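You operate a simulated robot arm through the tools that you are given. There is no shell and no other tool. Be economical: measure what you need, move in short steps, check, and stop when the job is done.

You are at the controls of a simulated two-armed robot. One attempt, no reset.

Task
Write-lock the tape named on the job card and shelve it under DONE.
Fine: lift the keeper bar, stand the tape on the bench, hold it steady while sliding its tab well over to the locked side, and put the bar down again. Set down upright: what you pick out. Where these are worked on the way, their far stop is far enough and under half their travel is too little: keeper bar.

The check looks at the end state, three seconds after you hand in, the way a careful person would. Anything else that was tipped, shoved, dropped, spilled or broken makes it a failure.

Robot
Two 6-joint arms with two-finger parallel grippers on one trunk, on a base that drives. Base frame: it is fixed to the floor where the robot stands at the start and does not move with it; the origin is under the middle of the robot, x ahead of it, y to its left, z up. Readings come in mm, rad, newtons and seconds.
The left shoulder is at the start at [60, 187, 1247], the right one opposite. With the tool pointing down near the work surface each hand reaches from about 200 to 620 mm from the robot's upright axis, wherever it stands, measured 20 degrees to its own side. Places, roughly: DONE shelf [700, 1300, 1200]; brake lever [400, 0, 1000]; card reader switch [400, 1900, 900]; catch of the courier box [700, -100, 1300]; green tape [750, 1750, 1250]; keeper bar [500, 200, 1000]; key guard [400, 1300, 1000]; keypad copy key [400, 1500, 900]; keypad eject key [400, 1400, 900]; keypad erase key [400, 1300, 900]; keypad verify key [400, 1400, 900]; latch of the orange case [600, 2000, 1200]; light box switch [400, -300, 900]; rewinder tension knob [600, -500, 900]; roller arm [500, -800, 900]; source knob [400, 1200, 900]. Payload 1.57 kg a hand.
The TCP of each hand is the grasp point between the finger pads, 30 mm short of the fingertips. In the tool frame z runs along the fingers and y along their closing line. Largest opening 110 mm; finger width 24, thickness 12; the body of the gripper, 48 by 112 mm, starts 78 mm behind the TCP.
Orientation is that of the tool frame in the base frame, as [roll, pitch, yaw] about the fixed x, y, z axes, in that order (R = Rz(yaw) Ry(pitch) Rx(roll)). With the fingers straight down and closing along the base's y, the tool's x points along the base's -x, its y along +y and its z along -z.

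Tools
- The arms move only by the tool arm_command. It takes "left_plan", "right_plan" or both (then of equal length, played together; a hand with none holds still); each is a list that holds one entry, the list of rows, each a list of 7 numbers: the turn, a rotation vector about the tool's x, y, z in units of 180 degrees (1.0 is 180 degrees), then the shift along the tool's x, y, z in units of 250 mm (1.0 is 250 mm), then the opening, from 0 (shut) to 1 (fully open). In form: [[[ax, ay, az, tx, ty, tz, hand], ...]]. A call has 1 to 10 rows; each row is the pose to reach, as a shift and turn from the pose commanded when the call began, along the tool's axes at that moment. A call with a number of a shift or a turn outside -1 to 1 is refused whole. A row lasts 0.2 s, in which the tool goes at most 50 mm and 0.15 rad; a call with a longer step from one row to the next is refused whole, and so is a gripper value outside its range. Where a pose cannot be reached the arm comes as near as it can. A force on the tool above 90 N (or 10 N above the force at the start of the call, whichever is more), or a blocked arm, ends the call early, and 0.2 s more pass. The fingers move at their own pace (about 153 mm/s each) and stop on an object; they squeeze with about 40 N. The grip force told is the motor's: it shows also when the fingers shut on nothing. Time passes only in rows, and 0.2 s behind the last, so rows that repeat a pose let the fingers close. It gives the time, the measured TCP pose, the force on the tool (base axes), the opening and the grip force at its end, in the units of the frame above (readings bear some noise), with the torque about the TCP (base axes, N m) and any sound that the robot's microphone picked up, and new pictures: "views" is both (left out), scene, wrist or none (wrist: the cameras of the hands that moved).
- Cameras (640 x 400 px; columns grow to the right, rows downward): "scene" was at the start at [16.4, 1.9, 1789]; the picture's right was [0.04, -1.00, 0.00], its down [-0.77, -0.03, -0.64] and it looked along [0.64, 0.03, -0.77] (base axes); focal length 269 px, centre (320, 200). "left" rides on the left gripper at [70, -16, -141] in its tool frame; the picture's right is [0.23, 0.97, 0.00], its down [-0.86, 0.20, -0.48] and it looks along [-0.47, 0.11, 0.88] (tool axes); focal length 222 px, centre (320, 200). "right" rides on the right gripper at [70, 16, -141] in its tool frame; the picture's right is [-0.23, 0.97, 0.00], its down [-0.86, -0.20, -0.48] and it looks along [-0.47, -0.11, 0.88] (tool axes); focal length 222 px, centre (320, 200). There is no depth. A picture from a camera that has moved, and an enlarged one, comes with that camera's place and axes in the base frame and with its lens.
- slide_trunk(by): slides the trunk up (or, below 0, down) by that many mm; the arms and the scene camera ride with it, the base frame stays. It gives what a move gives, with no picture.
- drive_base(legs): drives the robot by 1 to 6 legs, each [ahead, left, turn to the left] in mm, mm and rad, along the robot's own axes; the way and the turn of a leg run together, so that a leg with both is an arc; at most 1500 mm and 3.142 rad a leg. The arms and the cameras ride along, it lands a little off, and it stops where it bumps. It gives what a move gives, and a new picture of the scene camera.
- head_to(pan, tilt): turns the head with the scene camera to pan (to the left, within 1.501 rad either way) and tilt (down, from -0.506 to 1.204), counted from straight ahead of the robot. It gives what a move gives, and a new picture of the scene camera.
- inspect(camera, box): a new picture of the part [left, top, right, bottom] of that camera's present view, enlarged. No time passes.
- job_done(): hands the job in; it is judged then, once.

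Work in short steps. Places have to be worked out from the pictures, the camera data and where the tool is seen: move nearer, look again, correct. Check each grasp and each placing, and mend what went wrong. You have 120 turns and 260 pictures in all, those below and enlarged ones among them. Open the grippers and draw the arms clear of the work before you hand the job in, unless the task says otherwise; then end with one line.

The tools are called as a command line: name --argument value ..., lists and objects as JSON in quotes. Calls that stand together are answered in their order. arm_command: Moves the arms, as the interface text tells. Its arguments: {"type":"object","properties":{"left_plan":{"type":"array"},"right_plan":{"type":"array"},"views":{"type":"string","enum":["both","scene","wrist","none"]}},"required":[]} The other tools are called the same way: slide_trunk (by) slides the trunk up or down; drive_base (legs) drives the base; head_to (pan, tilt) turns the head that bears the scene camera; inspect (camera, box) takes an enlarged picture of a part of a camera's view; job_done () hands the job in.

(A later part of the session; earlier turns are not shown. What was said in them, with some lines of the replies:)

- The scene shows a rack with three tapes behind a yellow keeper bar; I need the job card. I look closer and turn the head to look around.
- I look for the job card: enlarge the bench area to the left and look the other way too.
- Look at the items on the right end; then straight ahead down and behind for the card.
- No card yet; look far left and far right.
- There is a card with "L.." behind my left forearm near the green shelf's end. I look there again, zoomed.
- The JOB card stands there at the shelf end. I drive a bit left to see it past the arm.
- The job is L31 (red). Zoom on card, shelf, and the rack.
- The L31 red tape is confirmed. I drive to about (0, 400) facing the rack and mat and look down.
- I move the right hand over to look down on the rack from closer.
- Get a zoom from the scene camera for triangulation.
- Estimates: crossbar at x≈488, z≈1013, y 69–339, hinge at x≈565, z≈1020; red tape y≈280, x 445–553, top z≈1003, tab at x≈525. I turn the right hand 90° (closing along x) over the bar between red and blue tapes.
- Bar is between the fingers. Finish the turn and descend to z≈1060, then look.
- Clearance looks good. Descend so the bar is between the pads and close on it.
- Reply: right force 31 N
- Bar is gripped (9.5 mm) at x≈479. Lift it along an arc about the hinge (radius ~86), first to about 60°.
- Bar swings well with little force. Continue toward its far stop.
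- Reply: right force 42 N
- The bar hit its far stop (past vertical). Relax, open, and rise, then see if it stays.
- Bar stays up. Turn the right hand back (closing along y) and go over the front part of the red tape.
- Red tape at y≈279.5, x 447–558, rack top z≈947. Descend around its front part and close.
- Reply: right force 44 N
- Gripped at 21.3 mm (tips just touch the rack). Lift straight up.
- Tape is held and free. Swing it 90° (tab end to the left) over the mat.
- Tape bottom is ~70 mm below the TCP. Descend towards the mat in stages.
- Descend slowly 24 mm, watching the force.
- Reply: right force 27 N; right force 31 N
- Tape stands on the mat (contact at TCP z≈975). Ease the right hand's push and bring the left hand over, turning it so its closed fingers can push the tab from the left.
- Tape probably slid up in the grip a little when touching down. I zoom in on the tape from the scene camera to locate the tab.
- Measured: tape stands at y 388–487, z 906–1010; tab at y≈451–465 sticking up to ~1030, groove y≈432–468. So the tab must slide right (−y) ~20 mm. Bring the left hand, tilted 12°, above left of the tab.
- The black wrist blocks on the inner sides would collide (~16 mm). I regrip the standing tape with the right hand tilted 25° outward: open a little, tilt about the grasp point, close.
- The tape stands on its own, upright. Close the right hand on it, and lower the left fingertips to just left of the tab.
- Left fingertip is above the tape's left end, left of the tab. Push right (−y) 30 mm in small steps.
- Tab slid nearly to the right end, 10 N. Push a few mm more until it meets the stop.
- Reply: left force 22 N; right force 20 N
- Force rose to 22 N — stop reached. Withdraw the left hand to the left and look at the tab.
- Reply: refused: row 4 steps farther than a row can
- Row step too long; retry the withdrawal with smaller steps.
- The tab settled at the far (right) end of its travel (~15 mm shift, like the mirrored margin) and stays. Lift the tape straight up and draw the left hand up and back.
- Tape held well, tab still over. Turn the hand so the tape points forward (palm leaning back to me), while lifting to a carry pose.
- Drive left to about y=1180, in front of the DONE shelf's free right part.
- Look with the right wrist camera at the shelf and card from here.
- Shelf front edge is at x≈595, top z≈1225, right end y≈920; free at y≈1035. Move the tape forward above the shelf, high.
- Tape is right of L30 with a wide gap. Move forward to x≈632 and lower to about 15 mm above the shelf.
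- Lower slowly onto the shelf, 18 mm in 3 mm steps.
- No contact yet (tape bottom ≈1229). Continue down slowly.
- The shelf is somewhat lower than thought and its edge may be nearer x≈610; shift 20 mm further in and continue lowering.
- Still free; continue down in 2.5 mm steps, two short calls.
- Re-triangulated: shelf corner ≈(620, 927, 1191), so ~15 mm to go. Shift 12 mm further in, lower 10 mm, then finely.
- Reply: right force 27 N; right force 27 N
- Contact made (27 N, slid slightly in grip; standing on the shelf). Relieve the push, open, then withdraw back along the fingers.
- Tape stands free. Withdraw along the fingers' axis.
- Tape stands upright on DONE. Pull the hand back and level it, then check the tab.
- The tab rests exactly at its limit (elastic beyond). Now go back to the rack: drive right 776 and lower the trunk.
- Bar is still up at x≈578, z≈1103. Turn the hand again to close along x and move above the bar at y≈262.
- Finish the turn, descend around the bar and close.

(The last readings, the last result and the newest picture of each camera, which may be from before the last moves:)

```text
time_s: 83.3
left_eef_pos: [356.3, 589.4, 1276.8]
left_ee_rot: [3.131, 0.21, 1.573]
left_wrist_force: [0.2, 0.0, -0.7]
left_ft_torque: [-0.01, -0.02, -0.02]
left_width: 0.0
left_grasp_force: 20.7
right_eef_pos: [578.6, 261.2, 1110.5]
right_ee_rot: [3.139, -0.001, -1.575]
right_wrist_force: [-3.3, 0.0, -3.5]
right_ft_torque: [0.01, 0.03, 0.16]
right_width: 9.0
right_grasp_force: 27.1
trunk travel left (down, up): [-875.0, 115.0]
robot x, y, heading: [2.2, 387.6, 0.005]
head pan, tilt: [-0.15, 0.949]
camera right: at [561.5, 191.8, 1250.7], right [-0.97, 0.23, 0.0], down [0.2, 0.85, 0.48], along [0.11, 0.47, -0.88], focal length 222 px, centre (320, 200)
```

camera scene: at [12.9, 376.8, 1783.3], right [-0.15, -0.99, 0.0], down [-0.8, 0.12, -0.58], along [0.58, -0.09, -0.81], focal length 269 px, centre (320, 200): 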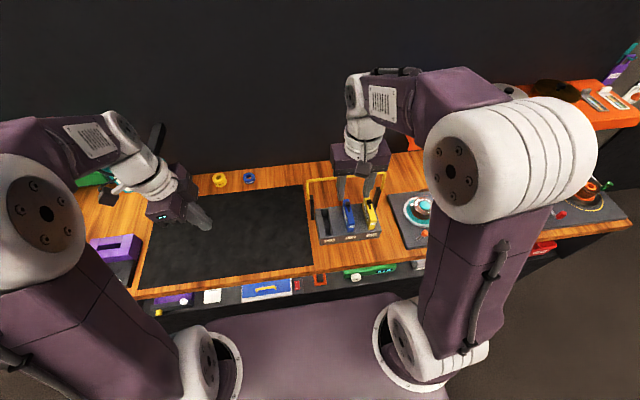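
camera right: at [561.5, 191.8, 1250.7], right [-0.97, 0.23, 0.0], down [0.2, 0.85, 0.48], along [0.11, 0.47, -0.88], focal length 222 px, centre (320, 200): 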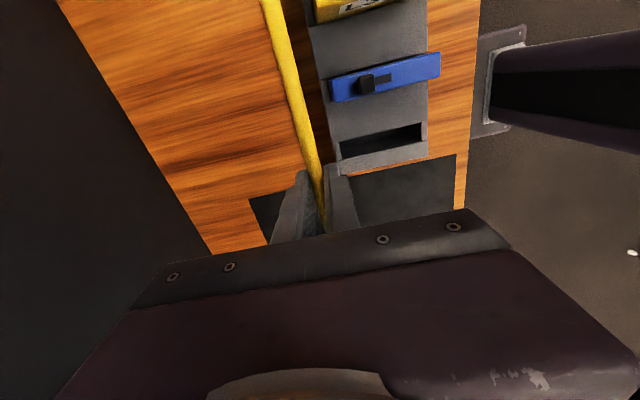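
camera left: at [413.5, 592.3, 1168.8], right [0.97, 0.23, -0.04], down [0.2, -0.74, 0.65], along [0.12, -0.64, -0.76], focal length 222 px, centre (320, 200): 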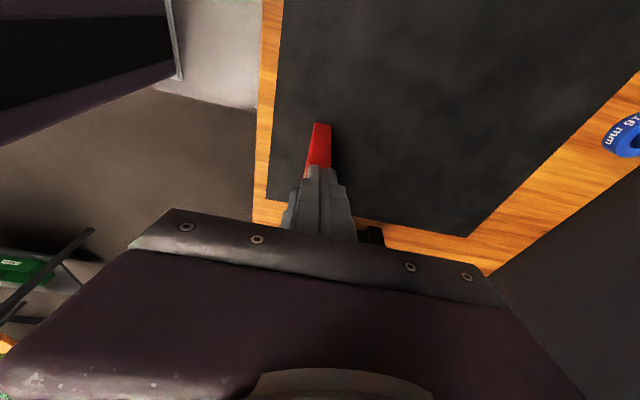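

Bar gripped. Swing it back down along the reverse arc.

arm_command --right_plan '[[[0, 0, 0, 0, 0.072, -0.002, 0], [0, 0, 0, 0, 0.143, 0.01, 0], [0, 0, 0, 0, 0.21, 0.037, 0], [0, 0, 0, 0, 0.269, 0.077, 0], [0, 0, 0, 0, 0.319, 0.129, 0], [0, 0, 0, 0, 0.357, 0.19, 0], [0, 0, 0, 0, 0.382, 0.258, 0], [0, 0, 0, 0, 0.391, 0.311, 0], [0, 0, 0, 0, 0.391, 0.331, 0]]]' --views "wrist"

inspect --camera "scene" --box '[290, 150, 410, 250]'

```text
time_s: 85.3
left_eef_pos: [357.0, 591.0, 1276.6]
left_ee_rot: [3.131, 0.207, 1.571]
left_wrist_force: [0.9, 0.1, 0.8]
left_ft_torque: [0.02, -0.03, -0.04]
left_width: 0.0
left_grasp_force: 21.3
right_eef_pos: [479.7, 260.8, 1024.5]
right_ee_rot: [3.141, -0.001, -1.576]
right_wrist_force: [0.5, -0.2, 0.4]
right_ft_torque: [0.02, -0.04, 0.31]
right_width: 9.4
right_grasp_force: 27.7
trunk travel left (down, up): [-875.0, 115.0]
robot x, y, heading: [-0.9, 390.7, -0.001]
head pan, tilt: [-0.15, 0.949]
camera right: at [464.9, 191.7, 1166.0], right [-0.97, 0.23, 0.0], down [0.2, 0.85, 0.48], along [0.11, 0.47, -0.88], focal length 222 px, centre (320, 200)
```

right: 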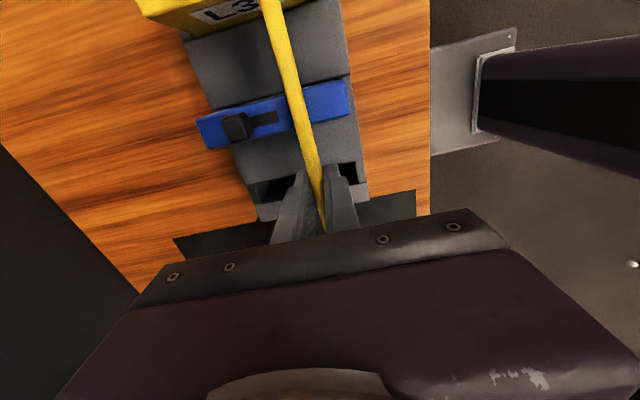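

```text
4.00 times, centred on (350, 200) of scene
camera zoom: at [13.0, 377.0, 1783.2], right [-0.15, -0.99, 0.0], down [-0.8, 0.12, -0.58], along [0.58, -0.09, -0.81], focal length 1077 px, centre (200, 200)
```

zoom: 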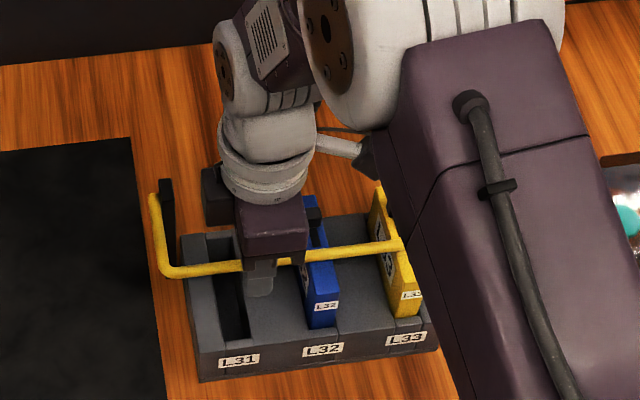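

Nearly down, no force yet; push a few mm more until the stop shows.

arm_command --right_plan '[[[0, 0, 0, 0, 0, 0.012, 0], [0, 0, 0, 0, 0, 0.024, 0], [0, 0, 0, 0, 0, 0.03, 0]]]' --views "none"

```text
time_s: 86.1
left_eef_pos: [354.4, 591.7, 1277.4]
left_ee_rot: [3.13, 0.209, 1.572]
left_wrist_force: [-0.8, -0.1, 0.3]
left_ft_torque: [-0.03, 0.02, 0.0]
left_width: 0.0
left_grasp_force: 22.1
right_eef_pos: [480.1, 261.8, 1019.9]
right_ee_rot: [-3.136, 0.001, -1.576]
right_wrist_force: [-0.5, -2.8, 23.6]
right_ft_torque: [0.17, 0.03, 0.33]
right_width: 9.4
right_grasp_force: 28.2
trunk travel left (down, up): [-875.0, 115.0]
robot x, y, heading: [-2.9, 390.8, 0.007]
head pan, tilt: [-0.15, 0.949]
```

Stop felt (24 N): bar is down. Open, rise clear and check.

arm_command --right_plan '[[[0, 0, 0, 0, 0, -0.012, 0], [0, 0, 0, 0, 0, -0.012, 0.25], [0, 0, 0, 0, 0, -0.012, 0.45], [0, 0, 0, 0, 0, -0.012, 0.45], [0, 0, 0, 0, 0, -0.12, 0.45], [0, 0, 0, 0, 0, -0.3, 0.45], [0, 0, 0, 0, 0, -0.5, 0.45], [0, 0, 0, 0, 0.15, -0.6, 0.45], [0, 0, 0, 0, 0.3, -0.7, 0.45]]]' --views "scene"

drive_base --legs '[[-200, 0, 0]]'

head_to --pan -0.2 --tilt 0.75

inspect --camera "scene" --box '[280, 160, 440, 280]'

```text
time_s: 88.1
left_eef_pos: [353.5, 591.1, 1277.2]
left_ee_rot: [3.129, 0.209, 1.57]
left_wrist_force: [0.0, -0.8, 0.2]
left_ft_torque: [0.01, -0.01, 0.03]
left_width: 0.2
left_grasp_force: 20.9
right_eef_pos: [403.1, 261.0, 1195.3]
right_ee_rot: [-3.139, 0.001, -1.576]
right_wrist_force: [-0.1, 0.2, 0.6]
right_ft_torque: [-0.05, -0.06, -0.01]
right_width: 49.5
right_grasp_force: 0.1
trunk travel left (down, up): [-875.0, 115.0]
robot x, y, heading: [1.4, 393.4, 0.003]
head pan, tilt: [-0.15, 0.949]
camera scene: at [8.9, 377.0, 1783.2], right [-0.15, -0.99, 0.0], down [-0.8, 0.12, -0.58], along [0.58, -0.09, -0.81], focal length 269 px, centre (320, 200)
```

scene: 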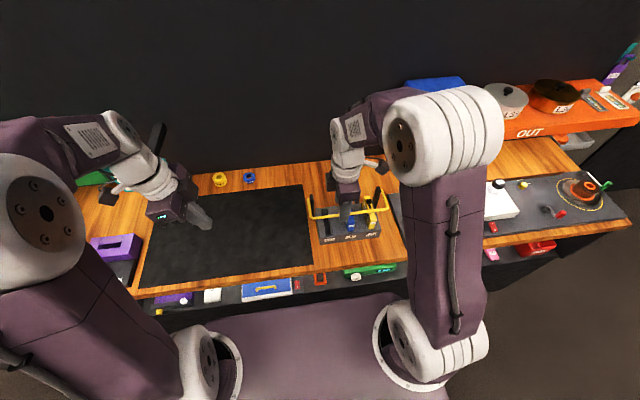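

```text
time_s: 89.7
left_eef_pos: [160.1, 590.6, 1274.6]
left_ee_rot: [3.135, 0.208, 1.57]
left_wrist_force: [0.6, 1.0, -0.1]
left_ft_torque: [-0.01, 0.07, 0.02]
left_width: 0.0
left_grasp_force: 21.1
right_eef_pos: [209.3, 259.8, 1192.9]
right_ee_rot: [3.138, 0.002, -1.578]
right_wrist_force: [1.1, 1.4, -0.1]
right_ft_torque: [0.02, 0.08, 0.02]
right_width: 49.6
right_grasp_force: 0.1
trunk travel left (down, up): [-875.0, 115.0]
robot x, y, heading: [-200.9, 383.9, -0.002]
head pan, tilt: [-0.15, 0.949]
camera scene: at [-182.2, 376.5, 1783.1], right [-0.15, -0.99, 0.0], down [-0.81, 0.12, -0.58], along [0.57, -0.09, -0.82], focal length 269 px, centre (320, 200)
```

scene: 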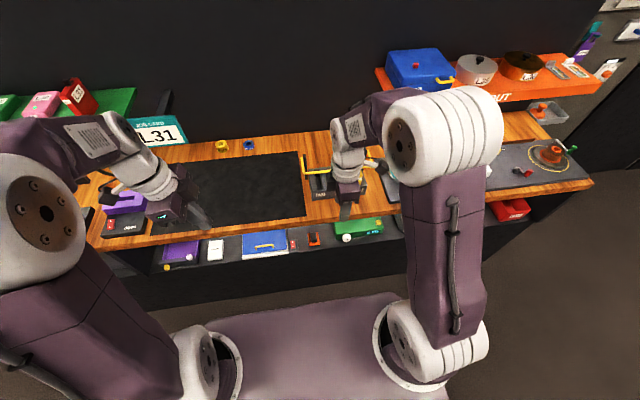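

```text
time_s: 90.4
left_eef_pos: [155.4, 589.8, 1276.2]
left_ee_rot: [3.132, 0.211, 1.571]
left_wrist_force: [-0.7, -0.7, 0.4]
left_ft_torque: [0.01, -0.01, 0.02]
left_width: 0.1
left_grasp_force: 21.7
right_eef_pos: [204.7, 259.6, 1194.4]
right_ee_rot: [3.142, 0.001, -1.577]
right_wrist_force: [-0.2, 0.5, -0.9]
right_ft_torque: [0.02, -0.02, -0.02]
right_width: 49.4
right_grasp_force: 0.0
trunk travel left (down, up): [-875.0, 115.0]
robot x, y, heading: [-198.3, 390.7, 0.001]
head pan, tilt: [-0.201, 0.75]
camera scene: at [-178.8, 370.8, 1798.7], right [-0.2, -0.98, 0.0], down [-0.67, 0.14, -0.73], along [0.72, -0.14, -0.68], focal length 269 px, centre (320, 200)
```

scene: 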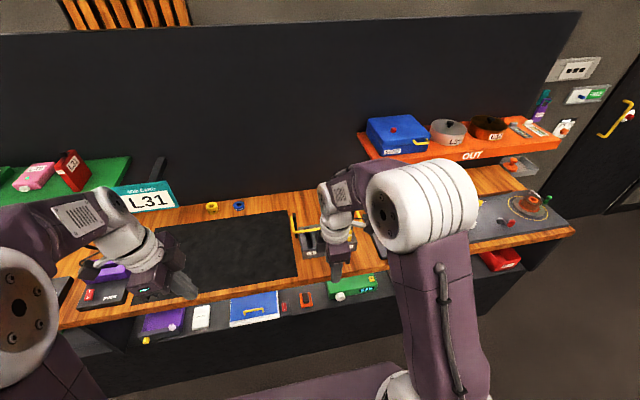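

```text
3.33 times, centred on (360, 220) of scene
camera zoom: at [-178.8, 370.8, 1798.7], right [-0.2, -0.98, 0.0], down [-0.67, 0.14, -0.73], along [0.72, -0.14, -0.68], focal length 898 px, centre (187, 133)
```

zoom: 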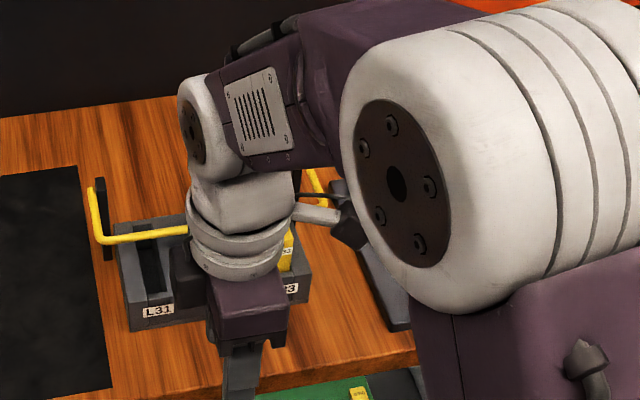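

Bar is down. Check the tape on the shelf and the rack with zooms.

head_to --pan 0.5 --tilt 0.6

inspect --camera "scene" --box '[180, 100, 380, 240]'

```text
time_s: 91.5
left_eef_pos: [156.5, 590.4, 1276.0]
left_ee_rot: [3.131, 0.209, 1.572]
left_wrist_force: [-0.9, 0.3, -0.9]
left_ft_torque: [0.01, 0.01, -0.02]
left_width: 0.0
left_grasp_force: 21.7
right_eef_pos: [205.0, 259.9, 1194.1]
right_ee_rot: [3.142, -0.003, -1.578]
right_wrist_force: [0.0, -0.4, 0.1]
right_ft_torque: [0.0, -0.02, 0.02]
right_width: 49.4
right_grasp_force: 0.1
trunk travel left (down, up): [-875.0, 115.0]
robot x, y, heading: [-201.1, 388.3, 0.007]
head pan, tilt: [0.499, 0.6]
camera scene: at [-182.3, 429.6, 1811.6], right [0.48, -0.88, 0.0], down [-0.5, -0.27, -0.82], along [0.72, 0.4, -0.57], focal length 269 px, centre (320, 200)
```

scene: 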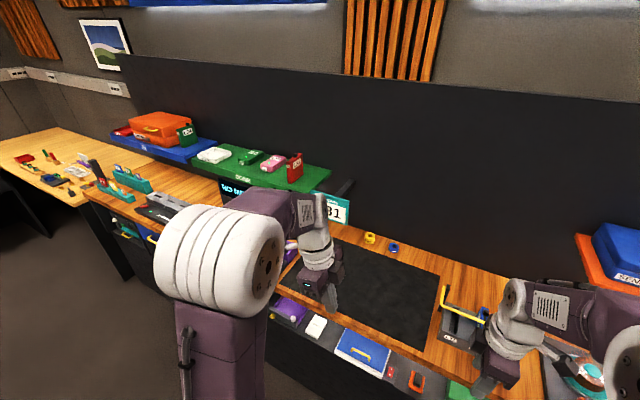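

```text
2.86 times, centred on (280, 170) of scene
camera zoom: at [-182.3, 429.6, 1811.6], right [0.48, -0.88, 0.0], down [-0.5, -0.27, -0.82], along [0.72, 0.4, -0.57], focal length 769 px, centre (434, 286)
```

zoom: 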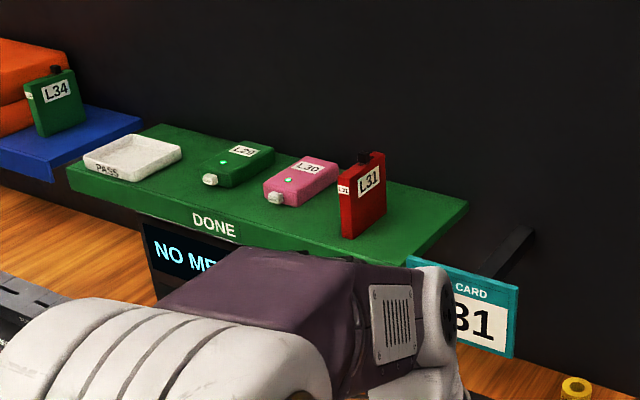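

L31 stands upright on DONE. Open both grippers and take a last close look at tab and rack.

arm_command --left_plan '[[[0, 0, 0, 0, 0, 0, 1], [0, 0, 0, 0, 0, 0, 1], [0, 0, 0, 0, 0, 0, 1]]]' --right_plan '[[[0, 0, 0, 0, 0, 0, 1], [0, 0, 0, 0, 0, 0, 1], [0, 0, 0, 0, 0, 0, 1]]]' --views "none"

inspect --camera "scene" --box '[270, 140, 330, 190]'

inspect --camera "scene" --box '[420, 270, 540, 360]'

```text
time_s: 92.3
left_eef_pos: [157.2, 589.2, 1277.3]
left_ee_rot: [3.132, 0.209, 1.57]
left_wrist_force: [-0.6, 0.2, 0.4]
left_ft_torque: [0.0, -0.02, 0.0]
left_width: 110.1
left_grasp_force: 0.1
right_eef_pos: [204.8, 259.7, 1194.3]
right_ee_rot: [3.141, -0.001, -1.578]
right_wrist_force: [0.5, -0.4, -0.3]
right_ft_torque: [-0.02, -0.02, -0.01]
right_width: 110.0
right_grasp_force: 0.1
trunk travel left (down, up): [-875.0, 115.0]
robot x, y, heading: [-200.5, 391.1, 0.003]
head pan, tilt: [0.499, 0.6]
```

```text
8.00 times, centred on (300, 165) of scene
camera zoom: at [-182.8, 429.7, 1811.6], right [0.48, -0.88, 0.0], down [-0.5, -0.27, -0.83], along [0.72, 0.4, -0.57], focal length 2154 px, centre (480, 480)
```

zoom: 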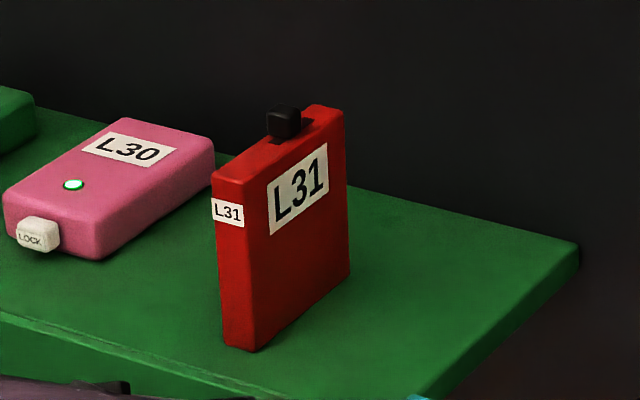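

```text
4.44 times, centred on (480, 315) of scene
camera zoom: at [-182.8, 429.7, 1811.6], right [0.48, -0.88, 0.0], down [-0.5, -0.27, -0.83], along [0.72, 0.4, -0.57], focal length 1197 px, centre (-391, -311)
```

zoom: 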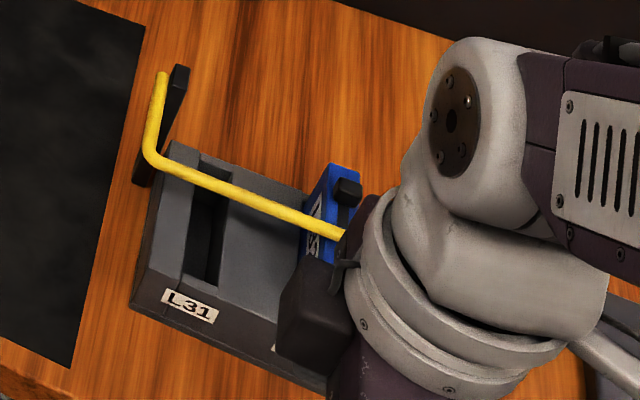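

The tape stands upright on DONE with its tab over, the bar is down, and both hands are open and clear. Handing in.

job_done

```text
The job is handed in.
```

Tape L31 (red, as the job card says) is standing upright on the DONE shelf, its tab is slid over to its far stop, and the keeper bar is back down; nothing on the tape marks which side is locked, so I took it to be the end opposite where the tab started.
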